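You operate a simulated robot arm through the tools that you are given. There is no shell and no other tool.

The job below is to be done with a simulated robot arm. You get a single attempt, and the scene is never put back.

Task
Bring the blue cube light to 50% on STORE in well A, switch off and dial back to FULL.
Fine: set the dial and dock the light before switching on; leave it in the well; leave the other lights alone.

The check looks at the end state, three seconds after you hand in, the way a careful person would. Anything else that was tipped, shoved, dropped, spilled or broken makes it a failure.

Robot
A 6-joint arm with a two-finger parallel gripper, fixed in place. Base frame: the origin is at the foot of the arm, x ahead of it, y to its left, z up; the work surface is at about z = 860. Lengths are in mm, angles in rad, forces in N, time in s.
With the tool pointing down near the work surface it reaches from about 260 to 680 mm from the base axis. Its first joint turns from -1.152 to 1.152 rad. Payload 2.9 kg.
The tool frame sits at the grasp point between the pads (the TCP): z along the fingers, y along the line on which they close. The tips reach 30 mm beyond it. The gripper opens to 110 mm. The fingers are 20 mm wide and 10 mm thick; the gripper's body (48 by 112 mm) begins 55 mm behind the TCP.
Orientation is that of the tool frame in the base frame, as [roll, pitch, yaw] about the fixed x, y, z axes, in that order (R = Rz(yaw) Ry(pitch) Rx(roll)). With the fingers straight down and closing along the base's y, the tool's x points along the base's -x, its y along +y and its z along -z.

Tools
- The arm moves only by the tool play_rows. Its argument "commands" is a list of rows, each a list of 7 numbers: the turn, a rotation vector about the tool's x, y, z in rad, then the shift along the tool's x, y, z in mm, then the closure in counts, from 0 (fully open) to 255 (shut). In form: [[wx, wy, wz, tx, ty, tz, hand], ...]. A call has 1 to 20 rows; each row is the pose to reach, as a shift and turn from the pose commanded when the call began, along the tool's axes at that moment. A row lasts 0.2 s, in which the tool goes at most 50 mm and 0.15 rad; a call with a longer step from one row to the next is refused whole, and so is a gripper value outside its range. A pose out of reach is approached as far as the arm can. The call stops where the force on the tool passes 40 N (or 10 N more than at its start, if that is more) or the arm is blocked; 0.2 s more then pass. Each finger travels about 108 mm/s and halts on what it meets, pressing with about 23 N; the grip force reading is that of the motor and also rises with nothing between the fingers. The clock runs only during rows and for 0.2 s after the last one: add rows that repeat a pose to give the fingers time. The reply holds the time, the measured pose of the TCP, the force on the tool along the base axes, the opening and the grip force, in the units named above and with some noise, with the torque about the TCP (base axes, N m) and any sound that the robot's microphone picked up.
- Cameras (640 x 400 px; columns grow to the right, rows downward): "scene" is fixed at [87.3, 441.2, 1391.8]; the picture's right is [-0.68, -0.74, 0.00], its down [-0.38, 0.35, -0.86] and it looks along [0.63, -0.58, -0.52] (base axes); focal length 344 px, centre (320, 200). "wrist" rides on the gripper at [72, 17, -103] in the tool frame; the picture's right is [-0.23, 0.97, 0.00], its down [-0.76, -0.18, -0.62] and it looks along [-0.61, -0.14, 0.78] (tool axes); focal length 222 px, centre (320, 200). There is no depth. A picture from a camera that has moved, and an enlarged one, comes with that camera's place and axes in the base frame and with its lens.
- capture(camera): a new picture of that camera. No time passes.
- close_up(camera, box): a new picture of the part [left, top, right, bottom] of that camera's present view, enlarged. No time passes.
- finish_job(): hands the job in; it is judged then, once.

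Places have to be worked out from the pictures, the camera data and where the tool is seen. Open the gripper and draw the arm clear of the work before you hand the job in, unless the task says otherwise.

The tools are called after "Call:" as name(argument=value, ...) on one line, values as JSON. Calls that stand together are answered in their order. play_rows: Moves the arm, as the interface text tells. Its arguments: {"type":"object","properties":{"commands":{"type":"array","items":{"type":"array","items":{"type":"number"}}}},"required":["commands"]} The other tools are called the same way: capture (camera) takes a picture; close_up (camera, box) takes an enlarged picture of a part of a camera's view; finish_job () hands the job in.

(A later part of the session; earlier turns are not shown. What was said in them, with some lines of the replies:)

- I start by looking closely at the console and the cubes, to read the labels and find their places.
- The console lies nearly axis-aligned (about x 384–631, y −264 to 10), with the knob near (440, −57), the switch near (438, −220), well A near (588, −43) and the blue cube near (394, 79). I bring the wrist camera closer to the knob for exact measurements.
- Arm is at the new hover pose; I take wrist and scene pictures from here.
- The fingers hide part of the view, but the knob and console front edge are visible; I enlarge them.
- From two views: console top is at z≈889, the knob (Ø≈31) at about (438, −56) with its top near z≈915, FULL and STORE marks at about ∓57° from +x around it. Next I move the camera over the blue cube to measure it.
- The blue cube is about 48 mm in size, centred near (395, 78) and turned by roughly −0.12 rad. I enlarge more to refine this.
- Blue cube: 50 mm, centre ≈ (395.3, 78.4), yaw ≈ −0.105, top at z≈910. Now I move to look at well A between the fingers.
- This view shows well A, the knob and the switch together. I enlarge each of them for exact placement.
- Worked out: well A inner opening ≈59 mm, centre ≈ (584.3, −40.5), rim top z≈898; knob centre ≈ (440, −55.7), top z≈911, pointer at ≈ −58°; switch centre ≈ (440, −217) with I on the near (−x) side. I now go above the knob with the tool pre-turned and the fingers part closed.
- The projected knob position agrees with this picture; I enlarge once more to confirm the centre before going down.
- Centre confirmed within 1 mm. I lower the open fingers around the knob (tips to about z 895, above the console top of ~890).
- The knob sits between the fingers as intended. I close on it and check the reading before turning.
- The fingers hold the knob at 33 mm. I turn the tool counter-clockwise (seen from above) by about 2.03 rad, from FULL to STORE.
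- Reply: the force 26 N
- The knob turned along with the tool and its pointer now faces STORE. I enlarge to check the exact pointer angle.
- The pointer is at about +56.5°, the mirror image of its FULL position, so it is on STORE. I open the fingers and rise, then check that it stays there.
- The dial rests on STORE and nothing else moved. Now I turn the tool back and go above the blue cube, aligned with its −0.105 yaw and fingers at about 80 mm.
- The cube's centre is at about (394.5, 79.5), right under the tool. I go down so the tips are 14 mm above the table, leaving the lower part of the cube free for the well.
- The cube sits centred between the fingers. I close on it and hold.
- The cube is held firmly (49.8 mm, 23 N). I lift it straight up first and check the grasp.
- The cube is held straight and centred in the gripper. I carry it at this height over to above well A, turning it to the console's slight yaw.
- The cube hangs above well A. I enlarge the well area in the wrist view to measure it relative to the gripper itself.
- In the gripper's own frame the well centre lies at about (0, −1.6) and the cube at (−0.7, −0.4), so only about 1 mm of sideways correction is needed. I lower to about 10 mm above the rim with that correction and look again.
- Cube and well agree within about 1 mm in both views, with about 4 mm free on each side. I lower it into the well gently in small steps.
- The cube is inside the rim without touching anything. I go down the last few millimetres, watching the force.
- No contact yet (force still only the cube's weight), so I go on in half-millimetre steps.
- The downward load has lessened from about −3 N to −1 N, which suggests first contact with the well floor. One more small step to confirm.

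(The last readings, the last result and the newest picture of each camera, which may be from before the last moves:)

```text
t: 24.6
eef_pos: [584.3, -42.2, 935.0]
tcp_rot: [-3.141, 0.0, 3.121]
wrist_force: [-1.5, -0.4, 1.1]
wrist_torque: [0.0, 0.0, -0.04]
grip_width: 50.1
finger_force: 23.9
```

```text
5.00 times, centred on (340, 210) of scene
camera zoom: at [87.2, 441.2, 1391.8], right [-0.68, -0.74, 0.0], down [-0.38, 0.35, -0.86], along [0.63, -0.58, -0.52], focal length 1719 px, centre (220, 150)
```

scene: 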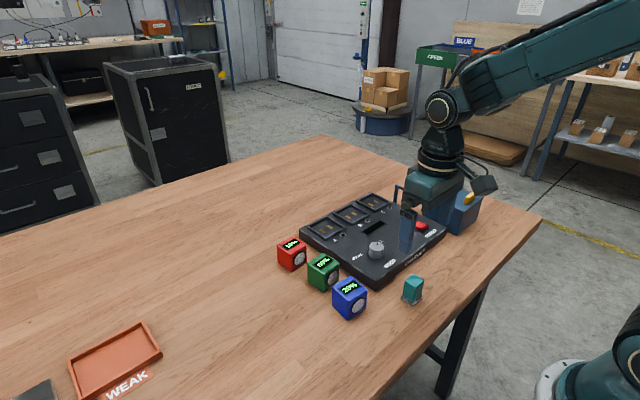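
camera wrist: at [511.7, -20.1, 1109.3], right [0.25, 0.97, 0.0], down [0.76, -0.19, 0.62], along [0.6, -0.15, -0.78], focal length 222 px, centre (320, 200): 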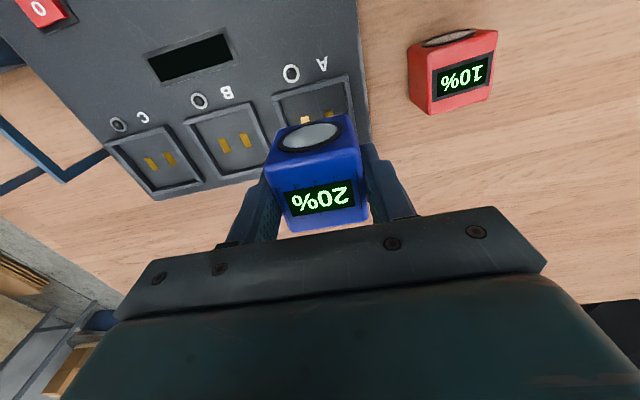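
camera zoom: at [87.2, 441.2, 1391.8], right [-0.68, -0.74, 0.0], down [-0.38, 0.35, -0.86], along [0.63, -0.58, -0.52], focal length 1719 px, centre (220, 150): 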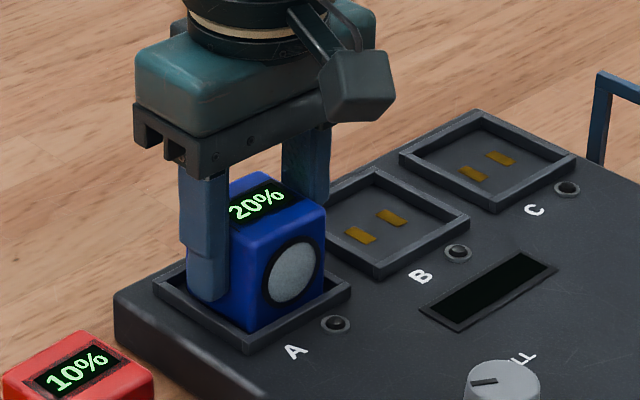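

The cube rests on the well floor (force now positive). I open the fingers and rise straight up.

Call:
play_rows(commands=[[0, 0, 0, 0, 0, 0, 130], [0, 0, 0, 0, 0, 0, 100], [0, 0, 0, 0, 0, 0, 70], [0, 0, 0, 0, 0, 0, 70], [0, 0, 0, 0, 0, -20, 70], [0, 0, 0, 0, 0, -60, 70], [0, 0, 0, 0, 0, -100, 70], [0, 0, 0, 0, 0, -100, 70]])

Call:
capture(camera="wrist")

Call:
close_up(camera="wrist", box=[230, 70, 400, 210])

Call:
close_up(camera="scene", box=[290, 170, 450, 290])

```text
t: 26.4
eef_pos: [584.0, -39.2, 1035.2]
tcp_rot: [3.14, 0.0, 3.122]
wrist_force: [-0.4, 0.4, 0.1]
wrist_torque: [0.0, -0.04, 0.0]
grip_width: 79.8
finger_force: 0.2
```

```text
taken
camera wrist: at [511.4, -22.0, 1137.6], right [0.25, 0.97, 0.0], down [0.76, -0.19, 0.62], along [0.6, -0.15, -0.78], focal length 222 px, centre (320, 200)
```

wrist: 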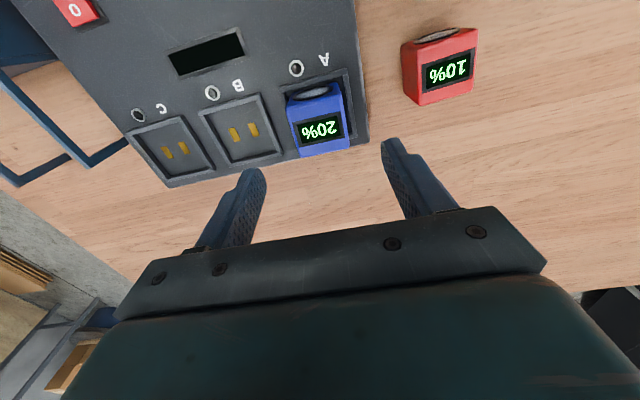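

```text
2.86 times, centred on (315, 140) of wrist
camera zoom: at [511.4, -22.0, 1137.6], right [0.25, 0.97, 0.0], down [0.76, -0.19, 0.62], along [0.6, -0.15, -0.78], focal length 635 px, centre (334, 371)
```

zoom: 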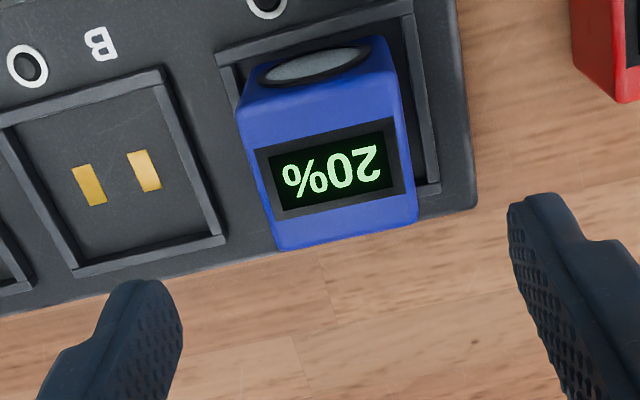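

```text
3.33 times, centred on (370, 230) of scene
camera zoom: at [87.3, 441.2, 1391.8], right [-0.68, -0.74, 0.0], down [-0.38, 0.35, -0.86], along [0.63, -0.58, -0.52], focal length 1146 px, centre (153, 100)
```

zoom: 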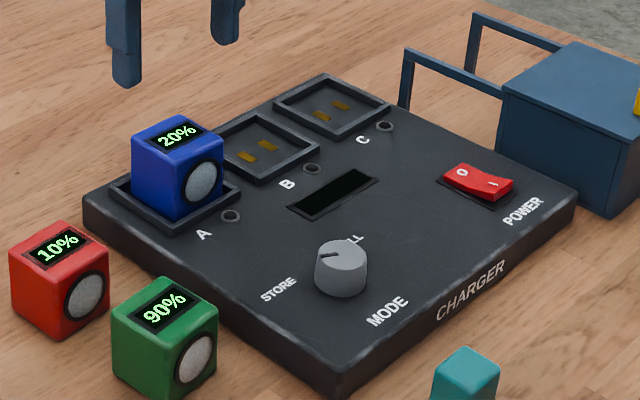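

The blue cube stands flat in well A and reads 20 %. Now I close the fingers and move over to the power switch, staying high, to measure it before pressing.

Call:
play_rows(commands=[[0, 0, 0, 26, -30, 0, 150], [0, 0, 0, 52, -60, 0, 255], [0, 0, 0, 78, -90, 5, 255], [0, 0, 0, 104, -120, 14, 255], [0, 0, 0, 130, -150, 24, 255], [0, 0, 0, 156.4, -179.7, 34, 255], [0, 0, 0, 156.4, -179.7, 34, 255]])

Call:
capture(camera="wrist")

Call:
close_up(camera="wrist", box=[250, 80, 400, 200])

Call:
capture(camera="scene")

```text
t: 28.0
eef_pos: [421.5, -216.1, 999.2]
tcp_rot: [3.14, -0.001, 3.123]
wrist_force: [-0.3, 0.2, -0.1]
wrist_torque: [-0.03, -0.02, 0.02]
grip_width: 0.2
finger_force: 22.6
```

```text
taken
camera wrist: at [349.6, -197.7, 1102.5], right [0.25, 0.97, 0.0], down [0.76, -0.19, 0.62], along [0.6, -0.15, -0.78], focal length 222 px, centre (320, 200)
```

wrist: 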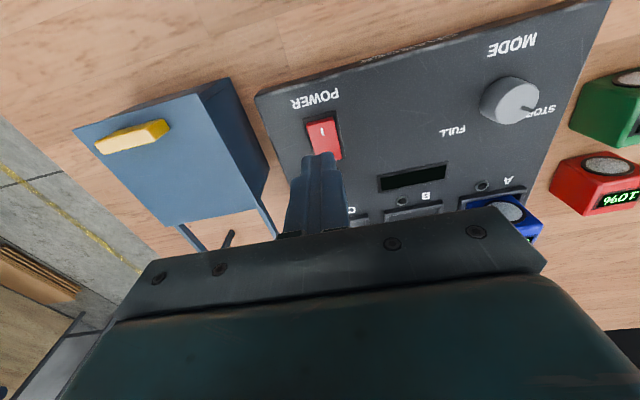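

```text
3.33 times, centred on (325, 140) of wrist
camera zoom: at [349.6, -197.7, 1102.5], right [0.25, 0.97, 0.0], down [0.76, -0.19, 0.62], along [0.6, -0.15, -0.78], focal length 740 px, centre (303, 400)
```

zoom: 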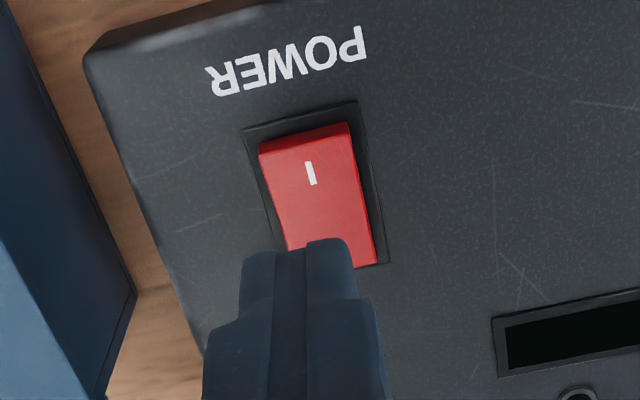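

```text
taken
```

scene: 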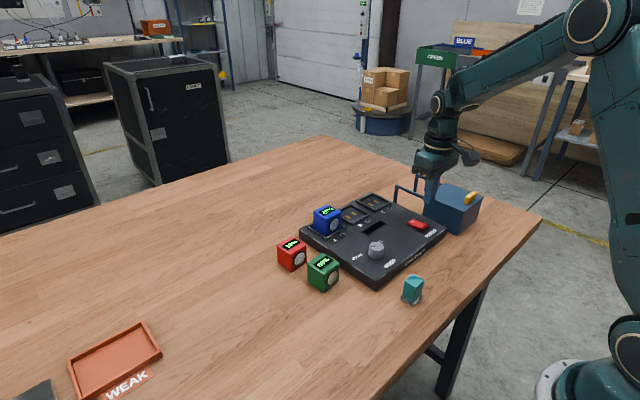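

In the gripper frame the switch plate starts at tool x ≈ +7 and is centred at y ≈ +0.5, so the I end is almost right below. I shift by 1.5 mm and go down to just above it.

Call:
play_rows(commands=[[0, 0, 0, -1.5, 0.5, 25, 255], [0, 0, 0, -1.5, 0.5, 50, 255], [0, 0, 0, -1.5, 0.5, 60, 255], [0, 0, 0, -1.5, 0.5, 60, 255]])

Call:
close_up(camera="scene", box=[370, 180, 470, 260])

Call:
close_up(camera="wrist", box=[250, 80, 400, 200])

Call:
close_up(camera="scene", box=[295, 185, 395, 260])

```text
t: 29.0
eef_pos: [426.1, -215.3, 939.6]
tcp_rot: [3.14, 0.0, 3.123]
wrist_force: [0.3, 0.5, 0.3]
wrist_torque: [0.01, 0.01, -0.03]
grip_width: 0.0
finger_force: 22.8
```

```text
5.00 times, centred on (420, 220) of scene
camera zoom: at [87.3, 441.2, 1391.8], right [-0.68, -0.74, 0.0], down [-0.38, 0.35, -0.86], along [0.63, -0.58, -0.52], focal length 1719 px, centre (-180, 100)
```

zoom: 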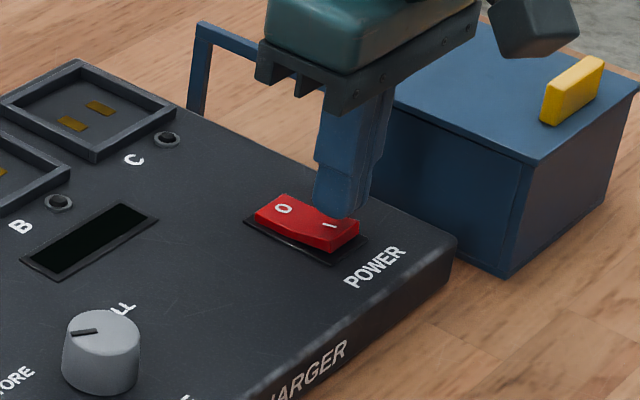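

```text
3.33 times, centred on (325, 140) of wrist
camera zoom: at [353.0, -198.1, 1043.8], right [0.25, 0.97, 0.0], down [0.76, -0.19, 0.62], along [0.6, -0.15, -0.78], focal length 740 px, centre (303, 400)
```

zoom: 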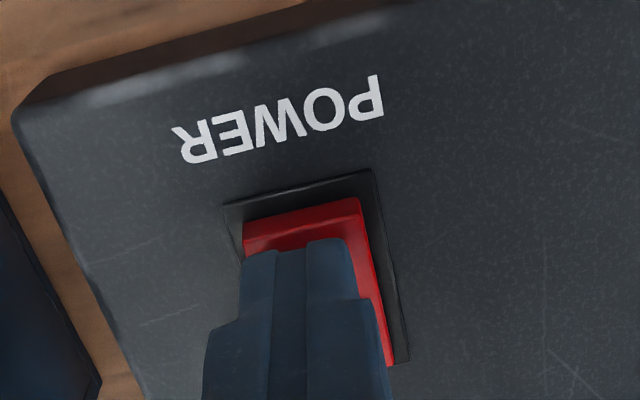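

```text
5.33 times, centred on (345, 222) of scene
camera zoom: at [87.3, 441.2, 1391.8], right [-0.68, -0.74, 0.0], down [-0.38, 0.35, -0.86], along [0.63, -0.58, -0.52], focal length 1834 px, centre (187, 80)
```

zoom: 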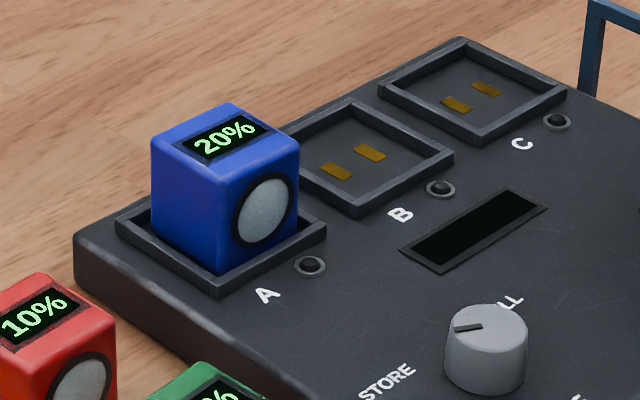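

The closed tips are right above the I end, dial on STORE and cube docked at 20 %. I now press down slowly and listen for the click.

Call:
play_rows(commands=[[0, 0, 0, 0, 0, 3, 255], [0, 0, 0, 0, 0, 6, 255], [0, 0, 0, 0, 0, 8, 255], [0, 0, 0, 0, 0, 9, 255]])

```text
t: 30.0
eef_pos: [427.2, -216.5, 931.9]
tcp_rot: [3.141, -0.002, 3.119]
wrist_force: [-1.9, -0.5, 2.4]
wrist_torque: [0.01, 0.06, -0.02]
grip_width: 0.1
finger_force: 23.2
```

Light contact (about 2.4 N). I press a few millimetres further.

Call:
play_rows(commands=[[0, 0, 0, 0, 0, 1.5, 255], [0, 0, 0, 0, 0, 3, 255]])

Call:
close_up(camera="scene", box=[295, 185, 455, 275])

```text
t: 30.6
eef_pos: [424.7, -217.6, 929.8]
tcp_rot: [-3.141, -0.001, 3.121]
wrist_force: [0.6, 0.4, 0.1]
wrist_torque: [0.05, -0.02, -0.02]
grip_width: 0.0
finger_force: 22.8
```

```text
4.00 times, centred on (375, 230) of scene
camera zoom: at [87.3, 441.2, 1391.8], right [-0.68, -0.74, 0.0], down [-0.38, 0.35, -0.86], along [0.63, -0.58, -0.52], focal length 1375 px, centre (100, 80)
```

zoom: 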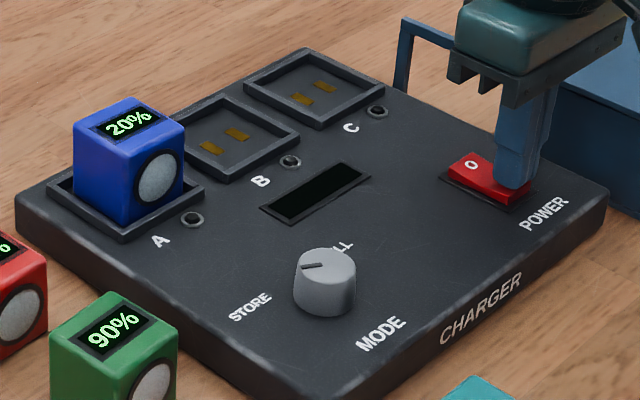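

The force dropped back to zero and the O end now looks raised, so the rocker seems to have flipped, but no lamp is lit yet. I look closer before any further pressing.

Call:
close_up(camera="scene", box=[390, 200, 450, 250])

Call:
close_up(camera="scene", box=[300, 190, 400, 250])

Call:
close_up(camera="wrist", box=[250, 80, 600, 250])

```text
8.00 times, centred on (420, 225) of scene
camera zoom: at [87.3, 441.2, 1391.8], right [-0.68, -0.74, 0.0], down [-0.38, 0.35, -0.86], along [0.63, -0.58, -0.52], focal length 2751 px, centre (-480, 0)
```

zoom: 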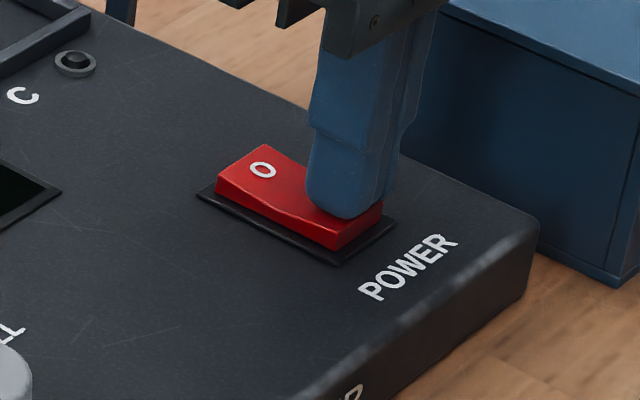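

```text
6.40 times, centred on (350, 220) of scene
camera zoom: at [87.3, 441.2, 1391.8], right [-0.68, -0.74, 0.0], down [-0.38, 0.35, -0.86], along [0.63, -0.58, -0.52], focal length 2201 px, centre (128, 72)
```

zoom: 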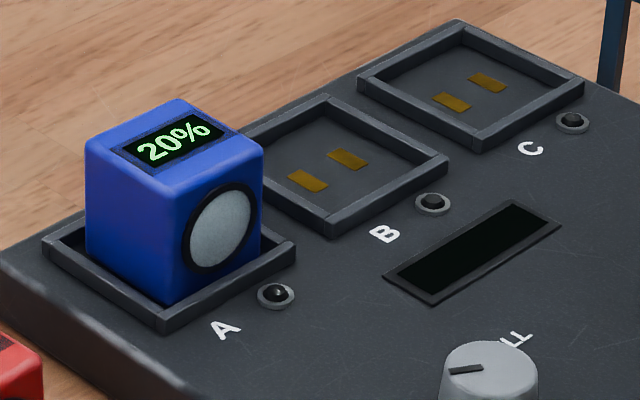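

```text
1.83 times, centred on (425, 165) of wrist
camera zoom: at [352.9, -199.4, 1032.9], right [0.25, 0.97, 0.0], down [0.76, -0.19, 0.62], along [0.6, -0.15, -0.78], focal length 406 px, centre (128, 264)
```

zoom: 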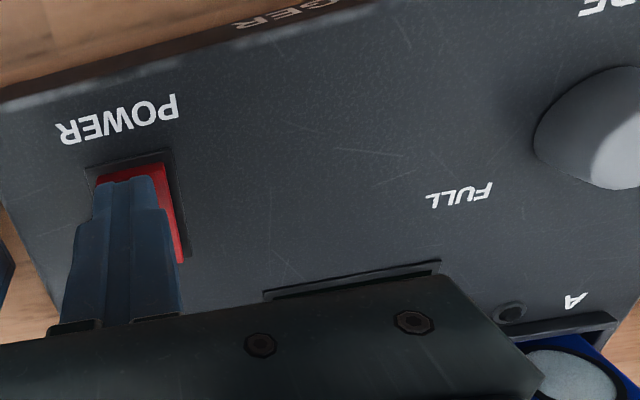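

The rocker has only come about level, not over. I press another 2–3 mm.

Call:
play_rows(commands=[[0, 0, 0, 0, 0, 1.5, 255], [0, 0, 0, 0, 0, 2.5, 255]])

Call:
close_up(camera="scene", box=[295, 185, 455, 275])

Call:
close_up(camera="scene", box=[390, 200, 450, 250])

```text
t: 31.2
eef_pos: [424.8, -216.8, 928.5]
tcp_rot: [-3.139, 0.004, 3.12]
wrist_force: [-7.9, 6.1, 29.3]
wrist_torque: [0.2, -0.03, -0.26]
grip_width: 0.0
finger_force: 22.9
```

```text
4.00 times, centred on (375, 230) of scene
camera zoom: at [86.7, 441.6, 1391.7], right [-0.68, -0.74, 0.0], down [-0.38, 0.35, -0.86], along [0.63, -0.58, -0.52], focal length 1375 px, centre (100, 80)
```

zoom: 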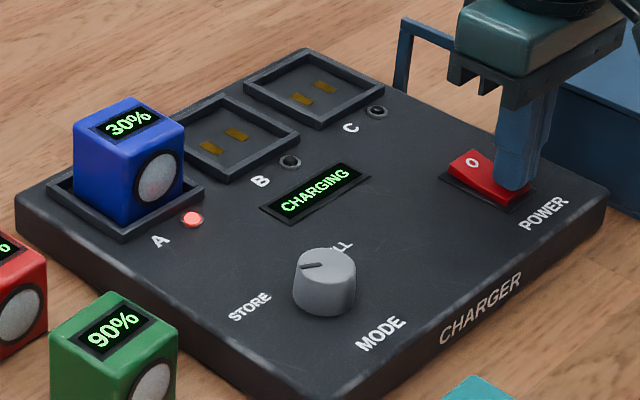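

```text
8.00 times, centred on (420, 225) of scene
camera zoom: at [86.7, 441.6, 1391.7], right [-0.68, -0.74, 0.0], down [-0.38, 0.35, -0.86], along [0.63, -0.58, -0.52], focal length 2751 px, centre (-480, 0)
```

zoom: 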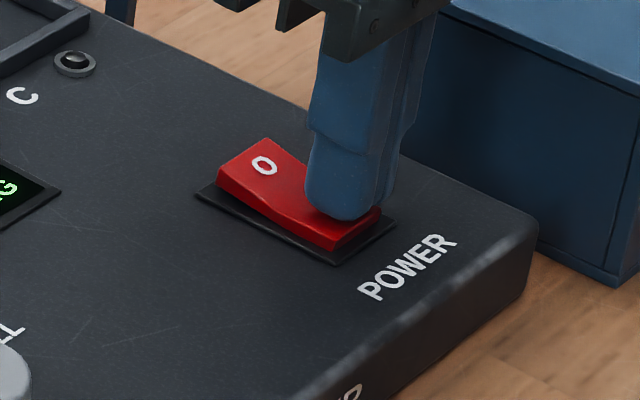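

Charging has started (blue already at 30 %, lamp A lit) and it rises quickly, so I go straight over to the O end, mirror-image of this press, and press it.

Call:
play_rows(commands=[[0, 0, 0, -22, 0, -10, 255], [0, 0, 0, -33, 0, -7, 255], [0, 0, 0, -33, 0, -1, 255], [0, 0, 0, -33, 0, 0.5, 255]])

Call:
close_up(camera="scene", box=[295, 185, 455, 275])

Call:
close_up(camera="scene", box=[390, 200, 450, 250])

```text
t: 32.2
eef_pos: [458.2, -218.0, 928.1]
tcp_rot: [-3.139, 0.004, 3.123]
wrist_force: [-3.9, 3.0, 23.7]
wrist_torque: [0.1, 0.32, 0.04]
grip_width: 0.0
finger_force: 22.9
```

```text
4.00 times, centred on (375, 230) of scene
camera zoom: at [86.9, 441.5, 1391.8], right [-0.68, -0.74, 0.0], down [-0.38, 0.35, -0.86], along [0.63, -0.58, -0.52], focal length 1375 px, centre (100, 80)
```

zoom: 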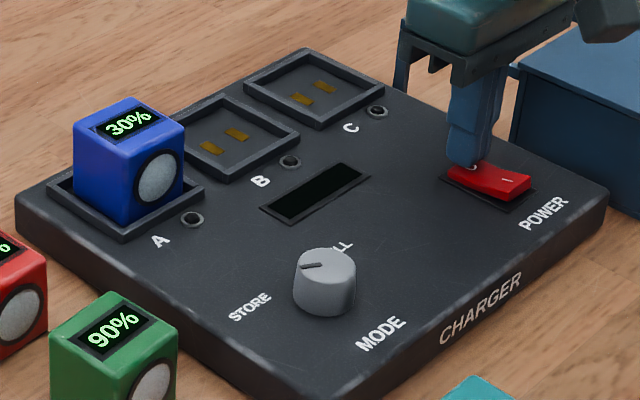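

```text
8.00 times, centred on (420, 225) of scene
camera zoom: at [86.9, 441.5, 1391.8], right [-0.68, -0.74, 0.0], down [-0.38, 0.35, -0.86], along [0.63, -0.58, -0.52], focal length 2751 px, centre (-480, 0)
```

zoom: 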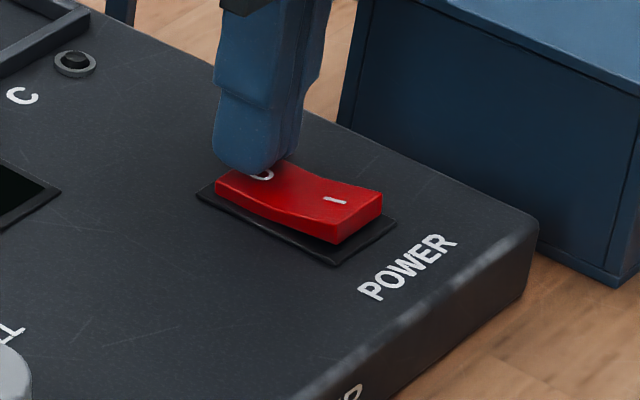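

The switch is off again and blue shows 30 %, so the charge rises in 10 % steps at a manageable pace. I press I again with the same motion mirrored, then watch.

Call:
play_rows(commands=[[0, 0, 0, 22, 0, -10.5, 255], [0, 0, 0, 33, 0, -7.5, 255], [0, 0, 0, 33, 0, -1.5, 255], [0, 0, 0, 33, 0, -0.3, 255]])

Call:
close_up(camera="scene", box=[295, 185, 455, 275])

```text
t: 33.2
eef_pos: [425.1, -217.0, 929.3]
tcp_rot: [3.141, 0.001, 3.121]
wrist_force: [-15.3, 8.0, 35.1]
wrist_torque: [0.26, 0.15, -0.09]
grip_width: 0.0
finger_force: 23.5
```

```text
4.00 times, centred on (375, 230) of scene
camera zoom: at [86.4, 441.6, 1391.7], right [-0.68, -0.74, 0.0], down [-0.38, 0.35, -0.86], along [0.63, -0.58, -0.52], focal length 1375 px, centre (100, 80)
```

zoom: 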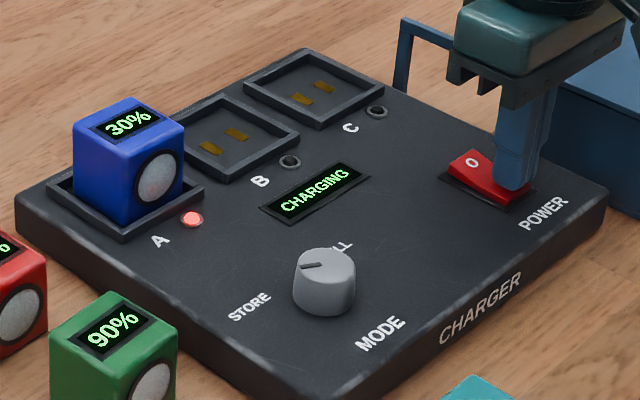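

Charging again, still at 30 %. I move to hover just above the O end, ready to press.

Call:
play_rows(commands=[[0, 0, 0, -22, 0, -10, 255], [0, 0, 0, -33, 0, -9.5, 255]])

Call:
close_up(camera="scene", box=[295, 185, 455, 275])

```text
t: 33.8
eef_pos: [460.0, -217.0, 934.4]
tcp_rot: [-3.14, 0.001, 3.123]
wrist_force: [-0.8, -0.4, 0.8]
wrist_torque: [-0.02, 0.01, 0.0]
grip_width: 0.0
finger_force: 22.8
```

```text
4.00 times, centred on (375, 230) of scene
camera zoom: at [87.3, 441.2, 1391.8], right [-0.68, -0.74, 0.0], down [-0.38, 0.35, -0.86], along [0.63, -0.58, -0.52], focal length 1375 px, centre (100, 80)
```

zoom: 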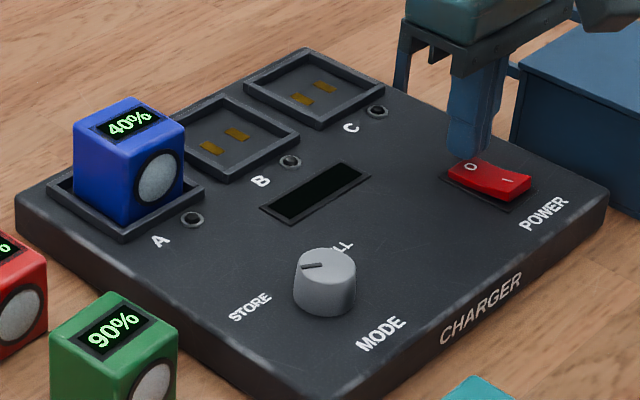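

The charger is off again with blue at 40 %; the rocker has tipped back to O, either by my tip brushing it or by itself. I look closely before deciding.

Call:
close_up(camera="scene", box=[390, 200, 450, 250])

Call:
close_up(camera="scene", box=[300, 190, 400, 250])

Call:
close_up(camera="wrist", box=[250, 80, 400, 200])

```text
8.00 times, centred on (420, 225) of scene
camera zoom: at [87.3, 441.2, 1391.8], right [-0.68, -0.74, 0.0], down [-0.38, 0.35, -0.86], along [0.63, -0.58, -0.52], focal length 2751 px, centre (-480, 0)
```

zoom: 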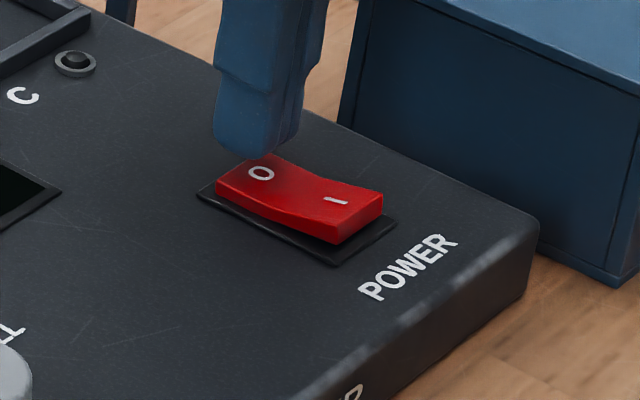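

```text
6.40 times, centred on (350, 220) of scene
camera zoom: at [87.3, 441.2, 1391.8], right [-0.68, -0.74, 0.0], down [-0.38, 0.35, -0.86], along [0.63, -0.58, -0.52], focal length 2201 px, centre (128, 72)
```

zoom: 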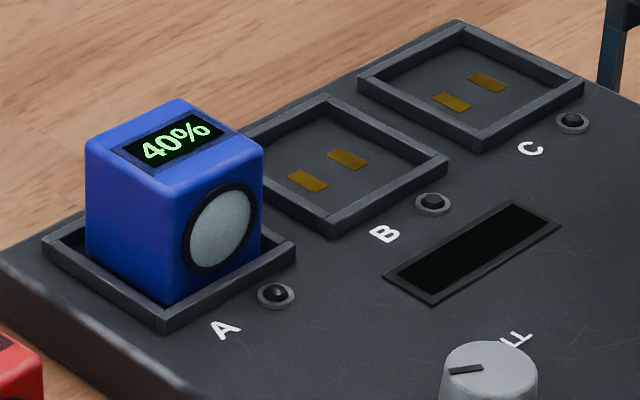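

```text
3.33 times, centred on (325, 140) of wrist
camera zoom: at [387.3, -198.9, 1037.8], right [0.25, 0.97, 0.0], down [0.76, -0.19, 0.62], along [0.6, -0.15, -0.78], focal length 740 px, centre (303, 400)
```

zoom: 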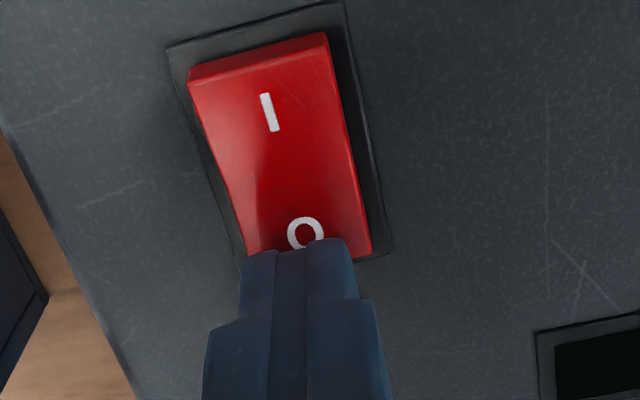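

The rocker is on O and the cube reads 40 %; each short on-period so far added one 10 % step, and my quick sideways exit evidently flipped the switch off. I repeat the same press on I and look at the display at once.

Call:
play_rows(commands=[[0, 0, 0, 22, 0, -1, 255], [0, 0, 0, 33, 0, 2, 255], [0, 0, 0, 33, 0, 8, 255], [0, 0, 0, 33, 0, 9.2, 255]])

Call:
close_up(camera="scene", box=[295, 185, 455, 275])

Call:
close_up(camera="scene", box=[390, 200, 450, 250])

```text
t: 34.8
eef_pos: [425.6, -218.2, 928.7]
tcp_rot: [-3.14, 0.002, 3.12]
wrist_force: [-12.8, 3.5, 28.9]
wrist_torque: [0.03, 0.07, 0.27]
grip_width: 0.0
finger_force: 23.0
```

```text
4.00 times, centred on (375, 230) of scene
camera zoom: at [86.6, 441.5, 1391.8], right [-0.68, -0.74, 0.0], down [-0.38, 0.35, -0.86], along [0.63, -0.58, -0.52], focal length 1375 px, centre (100, 80)
```

zoom: 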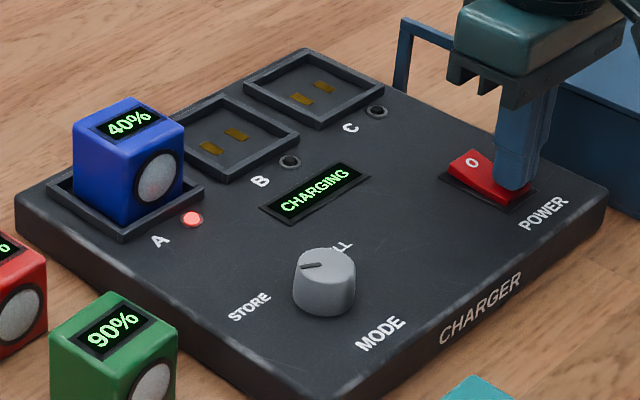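

```text
8.00 times, centred on (420, 225) of scene
camera zoom: at [86.6, 441.5, 1391.8], right [-0.68, -0.74, 0.0], down [-0.38, 0.35, -0.86], along [0.63, -0.58, -0.52], focal length 2751 px, centre (-480, 0)
```

zoom: 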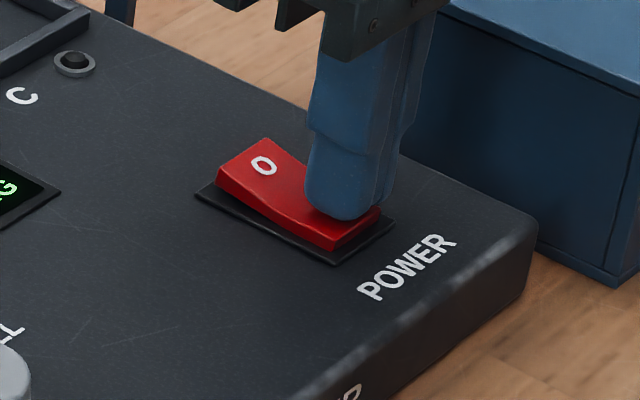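

Charging at 40 %. I make the same exit across to O and finish with a definite press on O.

Call:
play_rows(commands=[[0, 0, 0, -22, 0, -10, 255], [0, 0, 0, -33, 0, -7, 255], [0, 0, 0, -33, 0, -1, 255], [0, 0, 0, -33, 0, 0.3, 255]])

Call:
close_up(camera="scene", box=[295, 185, 455, 275])

Call:
close_up(camera="scene", box=[390, 200, 450, 250])

```text
t: 35.8
eef_pos: [460.1, -215.8, 928.6]
tcp_rot: [-3.138, 0.004, 3.122]
wrist_force: [-1.8, 5.4, 23.2]
wrist_torque: [0.14, 0.3, -0.23]
grip_width: 0.0
finger_force: 22.7
```

```text
4.00 times, centred on (375, 230) of scene
camera zoom: at [86.9, 441.5, 1391.7], right [-0.68, -0.74, 0.0], down [-0.38, 0.35, -0.86], along [0.63, -0.58, -0.52], focal length 1375 px, centre (100, 80)
```

zoom: 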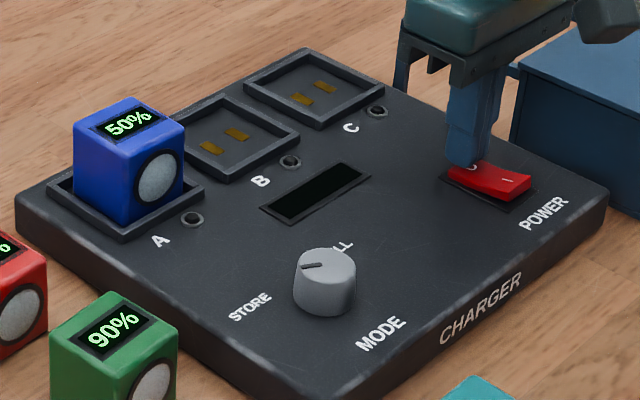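

```text
8.00 times, centred on (420, 225) of scene
camera zoom: at [86.9, 441.5, 1391.7], right [-0.68, -0.74, 0.0], down [-0.38, 0.35, -0.86], along [0.63, -0.58, -0.52], focal length 2751 px, centre (-480, 0)
```

zoom: 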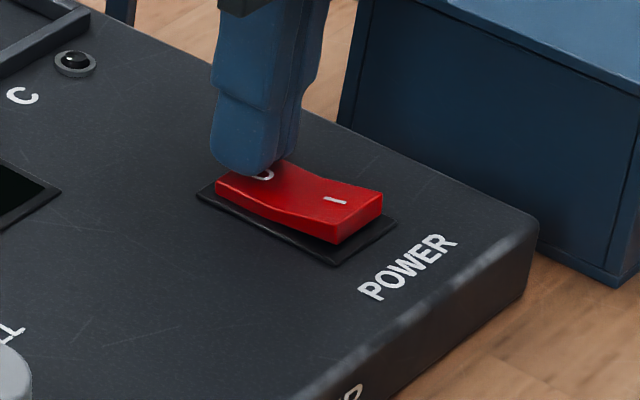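

Blue reads 50 % with the charger dark and the rocker on O. I lift straight up from the switch so as not to brush it, then go above the knob with the tool pre-turned for the turn back.

Call:
play_rows(commands=[[0, 0, 0, 0, 0, -12, 255], [0, 0, 0, 0, 0, -45, 255], [0, 0, 0, 0, 0, -80, 255], [0, 0, -0.15, 3.2, 23, -80, 200], [0, 0, -0.3, 6.3, 46, -80, 110], [0, 0, -0.45, 9.5, 69, -80, 110], [0, 0, -0.6, 12.6, 92, -80, 110], [0, 0, -0.75, 15.8, 115, -80, 110], [0, 0, -0.9, 19, 138, -80, 110], [0, 0, -1.05, 22.1, 161.2, -80, 110], [0, 0, -1.05, 22.1, 161.2, -80, 110]])

Call:
capture(camera="wrist")

Call:
close_up(camera="wrist", box=[230, 60, 400, 200])

Call:
close_up(camera="scene", box=[290, 160, 480, 300])

```text
t: 38.2
eef_pos: [437.3, -55.9, 1004.1]
tcp_rot: [3.141, 0.0, -2.109]
wrist_force: [-0.9, 0.2, -0.1]
wrist_torque: [-0.03, 0.0, 0.01]
grip_width: 62.5
finger_force: 0.2
```

```text
taken
camera wrist: at [386.1, -109.6, 1108.8], right [-0.72, 0.69, 0.0], down [0.54, 0.56, 0.62], along [0.43, 0.45, -0.78], focal length 222 px, centre (320, 200)
```

wrist: 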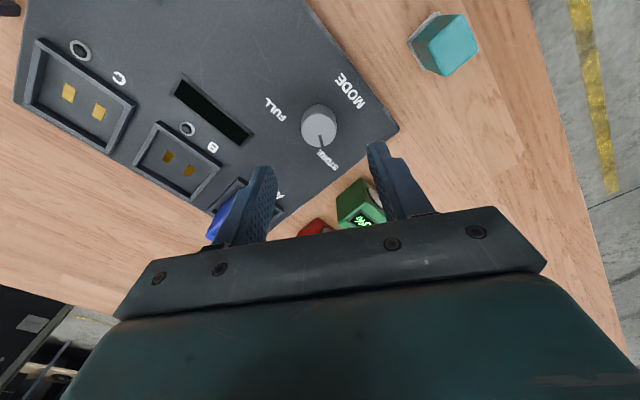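

```text
2.86 times, centred on (315, 130) of wrist
camera zoom: at [386.1, -109.6, 1108.8], right [-0.72, 0.69, 0.0], down [0.54, 0.56, 0.62], along [0.43, 0.45, -0.78], focal length 635 px, centre (334, 400)
```

zoom: 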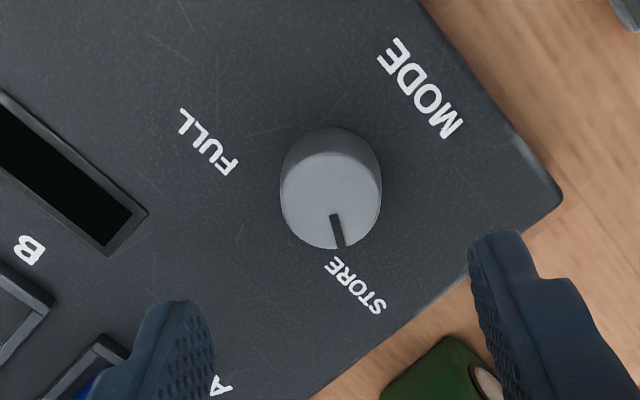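

```text
2.86 times, centred on (385, 230) of scene
camera zoom: at [87.3, 441.2, 1391.8], right [-0.68, -0.74, 0.0], down [-0.38, 0.35, -0.86], along [0.63, -0.58, -0.52], focal length 982 px, centre (134, 114)
```

zoom: 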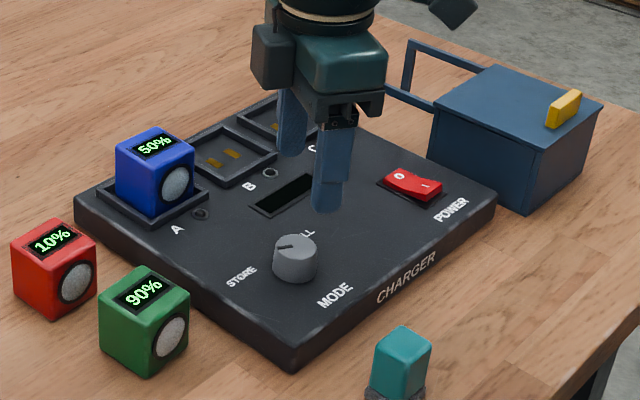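

Blue holds 50 %, the switch is off, and the knob sits at tool offset (−1.6, −1.6). I correct for that and lower the fingers around the knob.

Call:
play_rows(commands=[[0, 0, 0, -1.6, -1.6, 25, 110], [0, 0, 0, -1.6, -1.6, 50, 110], [0, 0, 0, -1.6, -1.6, 70, 110], [0, 0, 0, -1.6, -1.6, 80, 110], [0, 0, 0, -1.6, -1.6, 80, 110]])

Call:
close_up(camera="wrist", box=[230, 90, 400, 230])

Call:
close_up(camera="scene", box=[320, 190, 450, 290])

```text
t: 39.4
eef_pos: [441.8, -55.9, 925.1]
tcp_rot: [-3.142, 0.0, -2.111]
wrist_force: [0.3, 0.1, 0.2]
wrist_torque: [0.01, -0.01, 0.03]
grip_width: 62.4
finger_force: 0.0
```

```text
2.86 times, centred on (315, 160) of wrist
camera zoom: at [389.3, -109.3, 1028.4], right [-0.72, 0.7, 0.0], down [0.54, 0.56, 0.62], along [0.43, 0.45, -0.78], focal length 635 px, centre (334, 314)
```

zoom: 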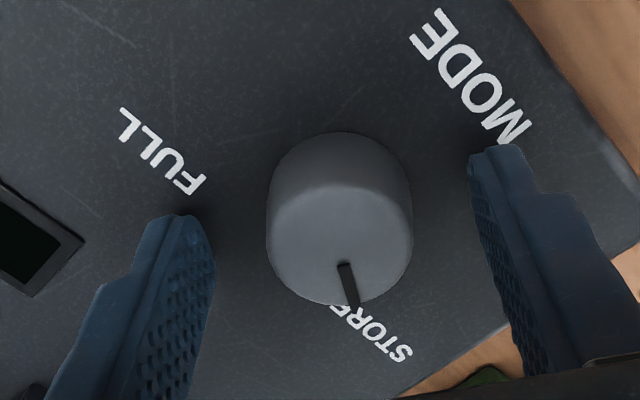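

```text
4.00 times, centred on (385, 240) of scene
camera zoom: at [87.3, 441.2, 1391.8], right [-0.68, -0.74, 0.0], down [-0.38, 0.35, -0.86], along [0.63, -0.58, -0.52], focal length 1375 px, centre (60, 40)
```

zoom: 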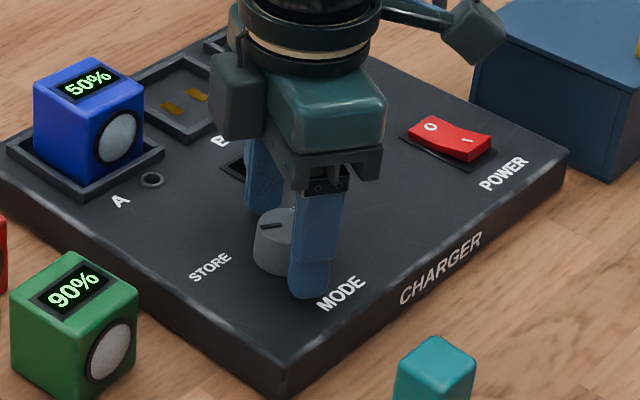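

The knob is centred between the fingers. I close on it and then turn it clockwise (seen from above) by the same 2.03 rad back to FULL.

Call:
play_rows(commands=[[0, 0, 0, 0, 0, 0, 200], [0, 0, 0, 0, 0, 0, 255], [0, 0, 0, 0, 0, 0, 255]])

Call:
play_rows(commands=[[0, 0, 0.12, 0, 0, 0, 255], [0, 0, 0.24, 0, 0, 0, 255], [0, 0, 0.36, 0, 0, 0, 255], [0, 0, 0.48, 0, 0, 0, 255], [0, 0, 0.6, 0, 0, 0, 255], [0, 0, 0.72, 0, 0, 0, 255], [0, 0, 0.84, 0, 0, 0, 255], [0, 0, 0.96, 0, 0, 0, 255], [0, 0, 1.08, 0, 0, 0, 255], [0, 0, 1.2, 0, 0, 0, 255], [0, 0, 1.32, 0, 0, 0, 255], [0, 0, 1.44, 0, 0, 0, 255], [0, 0, 1.56, 0, 0, 0, 255], [0, 0, 1.68, 0, 0, 0, 255], [0, 0, 1.8, 0, 0, 0, 255], [0, 0, 1.92, 0, 0, 0, 255], [0, 0, 2.03, 0, 0, 0, 255], [0, 0, 2.03, 0, 0, 0, 255]])

Call:
close_up(camera="wrist", box=[230, 90, 400, 230])

Call:
close_up(camera="scene", box=[320, 190, 450, 290])

```text
t: 40.2
eef_pos: [441.1, -53.9, 925.5]
tcp_rot: [3.136, -0.003, -2.11]
wrist_force: [-8.8, 5.2, 1.3]
wrist_torque: [0.25, 0.26, -0.06]
grip_width: 32.9
finger_force: 45.1
```

```text
t: 44.0
eef_pos: [439.4, -55.8, 925.3]
tcp_rot: [-3.139, -0.001, 2.14]
wrist_force: [-12.5, 0.3, -21.3]
wrist_torque: [-0.02, 0.29, 0.0]
grip_width: 33.0
finger_force: 44.9
```

```text
2.86 times, centred on (315, 160) of wrist
camera zoom: at [415.9, 14.4, 1028.8], right [0.94, 0.33, 0.0], down [0.26, -0.74, 0.62], along [0.2, -0.59, -0.78], focal length 635 px, centre (334, 314)
```

zoom: 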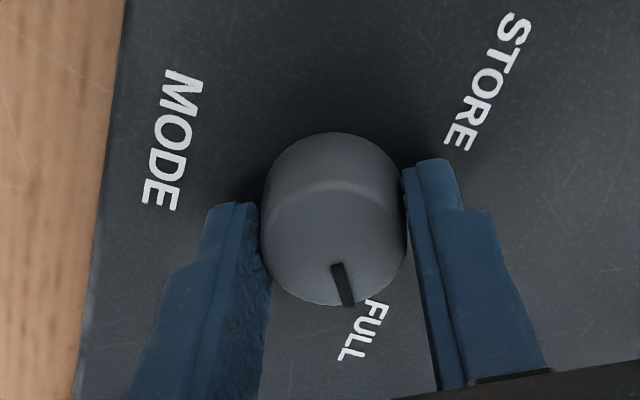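

```text
4.00 times, centred on (385, 240) of scene
camera zoom: at [87.3, 441.2, 1391.8], right [-0.68, -0.74, 0.0], down [-0.38, 0.35, -0.86], along [0.63, -0.58, -0.52], focal length 1375 px, centre (60, 40)
```

zoom: 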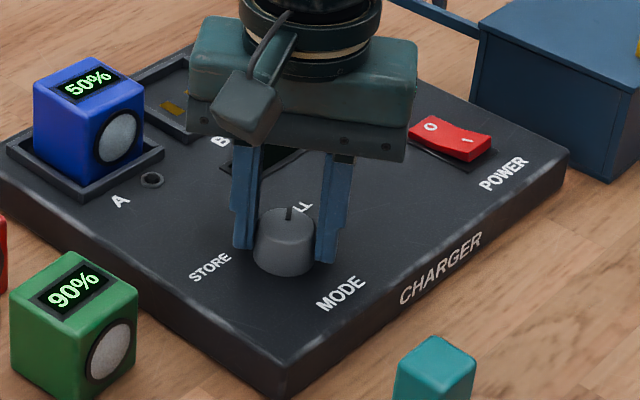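

The pointer faces FULL again. I release and rise vertically, then compare with the original picture taken from this same pose.

Call:
play_rows(commands=[[0, 0, 0, 0, 0, 0, 110], [0, 0, 0, 0, 0, 0, 110], [0, 0, 0, 0, 0, -20, 110], [0, 0, 0, 0, 0, -60, 110], [0, 0, 0, 0, 0, -75, 110], [0, 0, 0, 0, 0, -75, 110]])

Call:
close_up(camera="wrist", box=[280, 80, 376, 160])

Call:
close_up(camera="scene", box=[340, 200, 460, 280])

Call:
close_up(camera="scene", box=[260, 160, 500, 330])

```text
t: 45.4
eef_pos: [440.3, -57.4, 999.8]
tcp_rot: [-3.141, 0.0, 2.14]
wrist_force: [0.5, -0.1, 0.2]
wrist_torque: [-0.03, 0.01, 0.01]
grip_width: 62.7
finger_force: 0.0
```

```text
5.00 times, centred on (328, 120) of wrist
camera zoom: at [415.1, 12.8, 1103.3], right [0.94, 0.34, 0.0], down [0.26, -0.74, 0.62], along [0.21, -0.59, -0.78], focal length 1111 px, centre (280, 600)
```

zoom: 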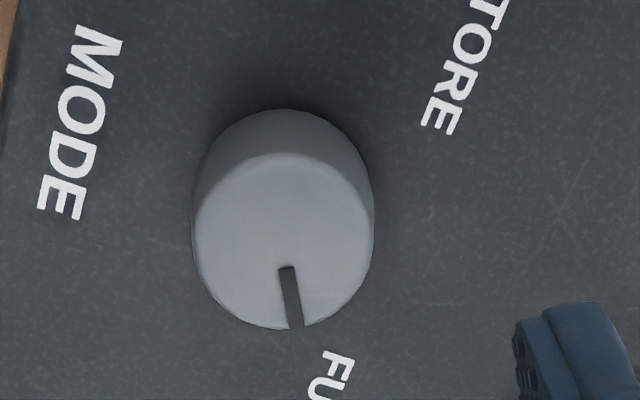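

```text
5.00 times, centred on (400, 240) of scene
camera zoom: at [87.3, 441.2, 1391.8], right [-0.68, -0.74, 0.0], down [-0.38, 0.35, -0.86], along [0.63, -0.58, -0.52], focal length 1719 px, centre (-80, 0)
```

zoom: 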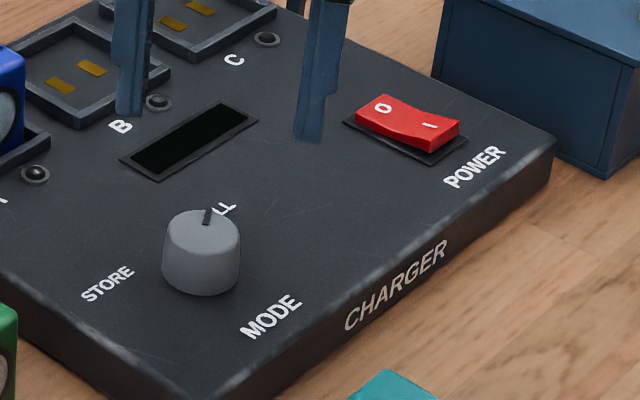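

```text
2.35 times, centred on (380, 245) of scene
camera zoom: at [87.3, 441.2, 1391.8], right [-0.68, -0.74, 0.0], down [-0.38, 0.35, -0.86], along [0.63, -0.58, -0.52], focal length 809 px, centre (179, 94)
```

zoom: 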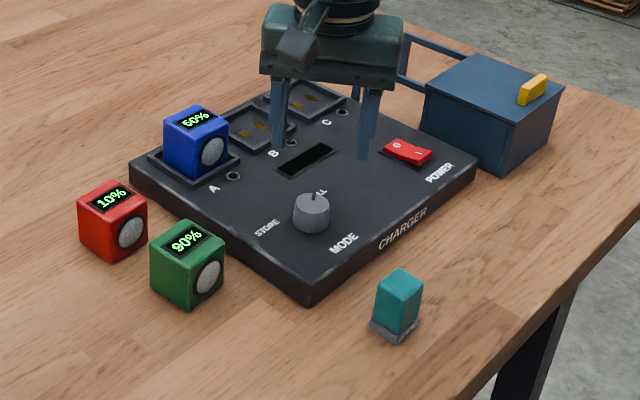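

The pointer matches the original FULL picture, the rocker rests on O, the display is dark, and the console and other objects are unmoved. I raise the arm well clear, turning the tool back and opening the gripper.

Call:
play_rows(commands=[[0, 0, 0, 0, 0, -30, 110], [0, 0, 0, 0, 0, -65, 110], [0, 0, -0.14, 0, 0, -100, 60], [0, 0, -0.28, 0, 0, -135, 0], [0, 0, -0.42, 0, 0, -165, 0], [0, 0, -0.56, 0, 0, -190, 0], [0, 0, -0.7, 0, 0, -205, 0], [0, 0, -0.84, 0, 0, -210, 0], [0, 0, -0.98, 0, 0, -210, 0], [0, 0, -0.98, 0, 0, -210, 0], [0, 0, -0.98, 0, 0, -210, 0]])

Call:
capture(camera="scene")

Call:
close_up(camera="scene", box=[260, 160, 500, 330])

Call:
close_up(camera="wrist", box=[100, 0, 420, 210])

```text
t: 47.8
eef_pos: [442.0, -55.5, 1212.0]
tcp_rot: [3.142, 0.0, 3.122]
wrist_force: [-0.3, -0.6, 0.6]
wrist_torque: [-0.01, 0.02, 0.0]
grip_width: 110.1
finger_force: 0.1
```

```text
taken
```

scene: 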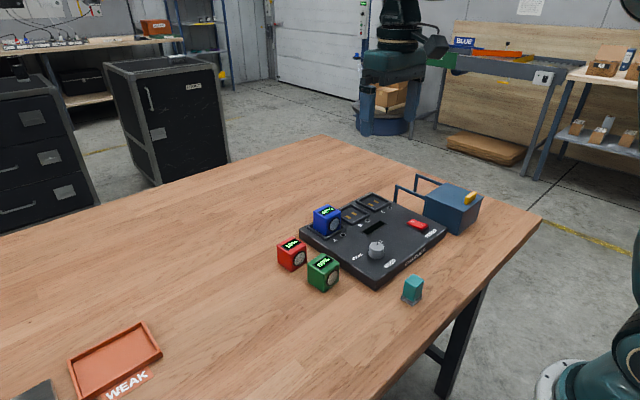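

```text
2.35 times, centred on (380, 245) of scene
camera zoom: at [87.3, 441.2, 1391.8], right [-0.68, -0.74, 0.0], down [-0.38, 0.35, -0.86], along [0.63, -0.58, -0.52], focal length 809 px, centre (179, 94)
```

zoom: 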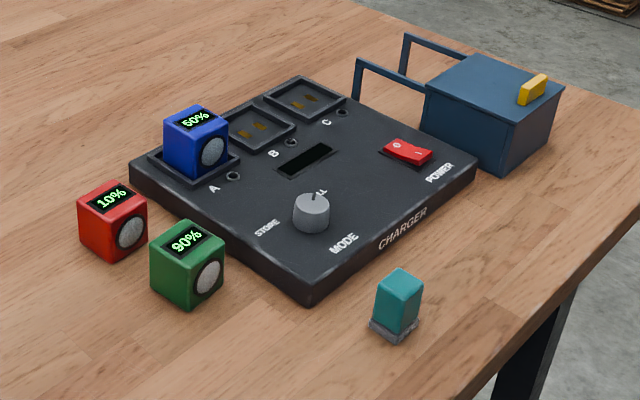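

```text
1.90 times, centred on (260, 105) of wrist
camera zoom: at [369.8, -37.7, 1314.7], right [0.25, 0.97, 0.0], down [0.76, -0.19, 0.62], along [0.6, -0.15, -0.78], focal length 423 px, centre (434, 381)
```

zoom: 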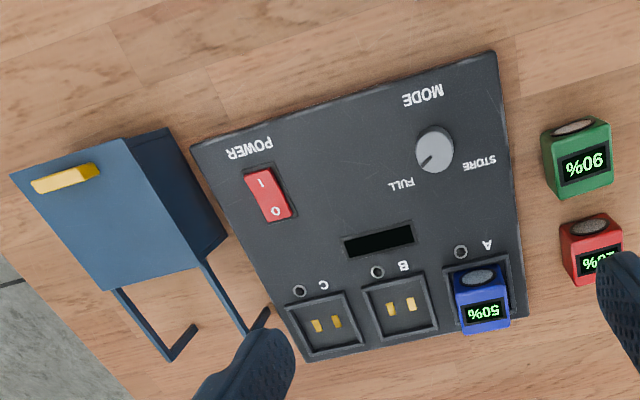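

Blue stands in well A at 50 %, the switch is off, the dial is on FULL, and red (10 %) and green (90 %) are untouched. The gripper is open and clear of the work, so I hand the job in.

Call:
finish_job()

```text
The job is handed in.
```

The blue cube is in well A reading 50%. The power switch is off and the dial is back on FULL. I've handed the job in but haven't seen a verdict.

- **Order:** I set the dial to STORE and docked the cube before switching on, as asked.
- **Charging:** it took three short on-periods instead of one. The charge rose quickly from 20%, so I switched off at 30%. The next time, my exit move seems to have flipped the switch back off, at 40%. A third on-period brought it to 50%.
- **Accuracy:** I only ever saw the display show multiples of ten, so I can't say how close to 50% the actual charge is.
- **Everything else:** in the final pictures the red cube (10%) and green cube (90%) hadn't moved, and neither had the charger or the other objects. The gripper is open and the arm is clear.
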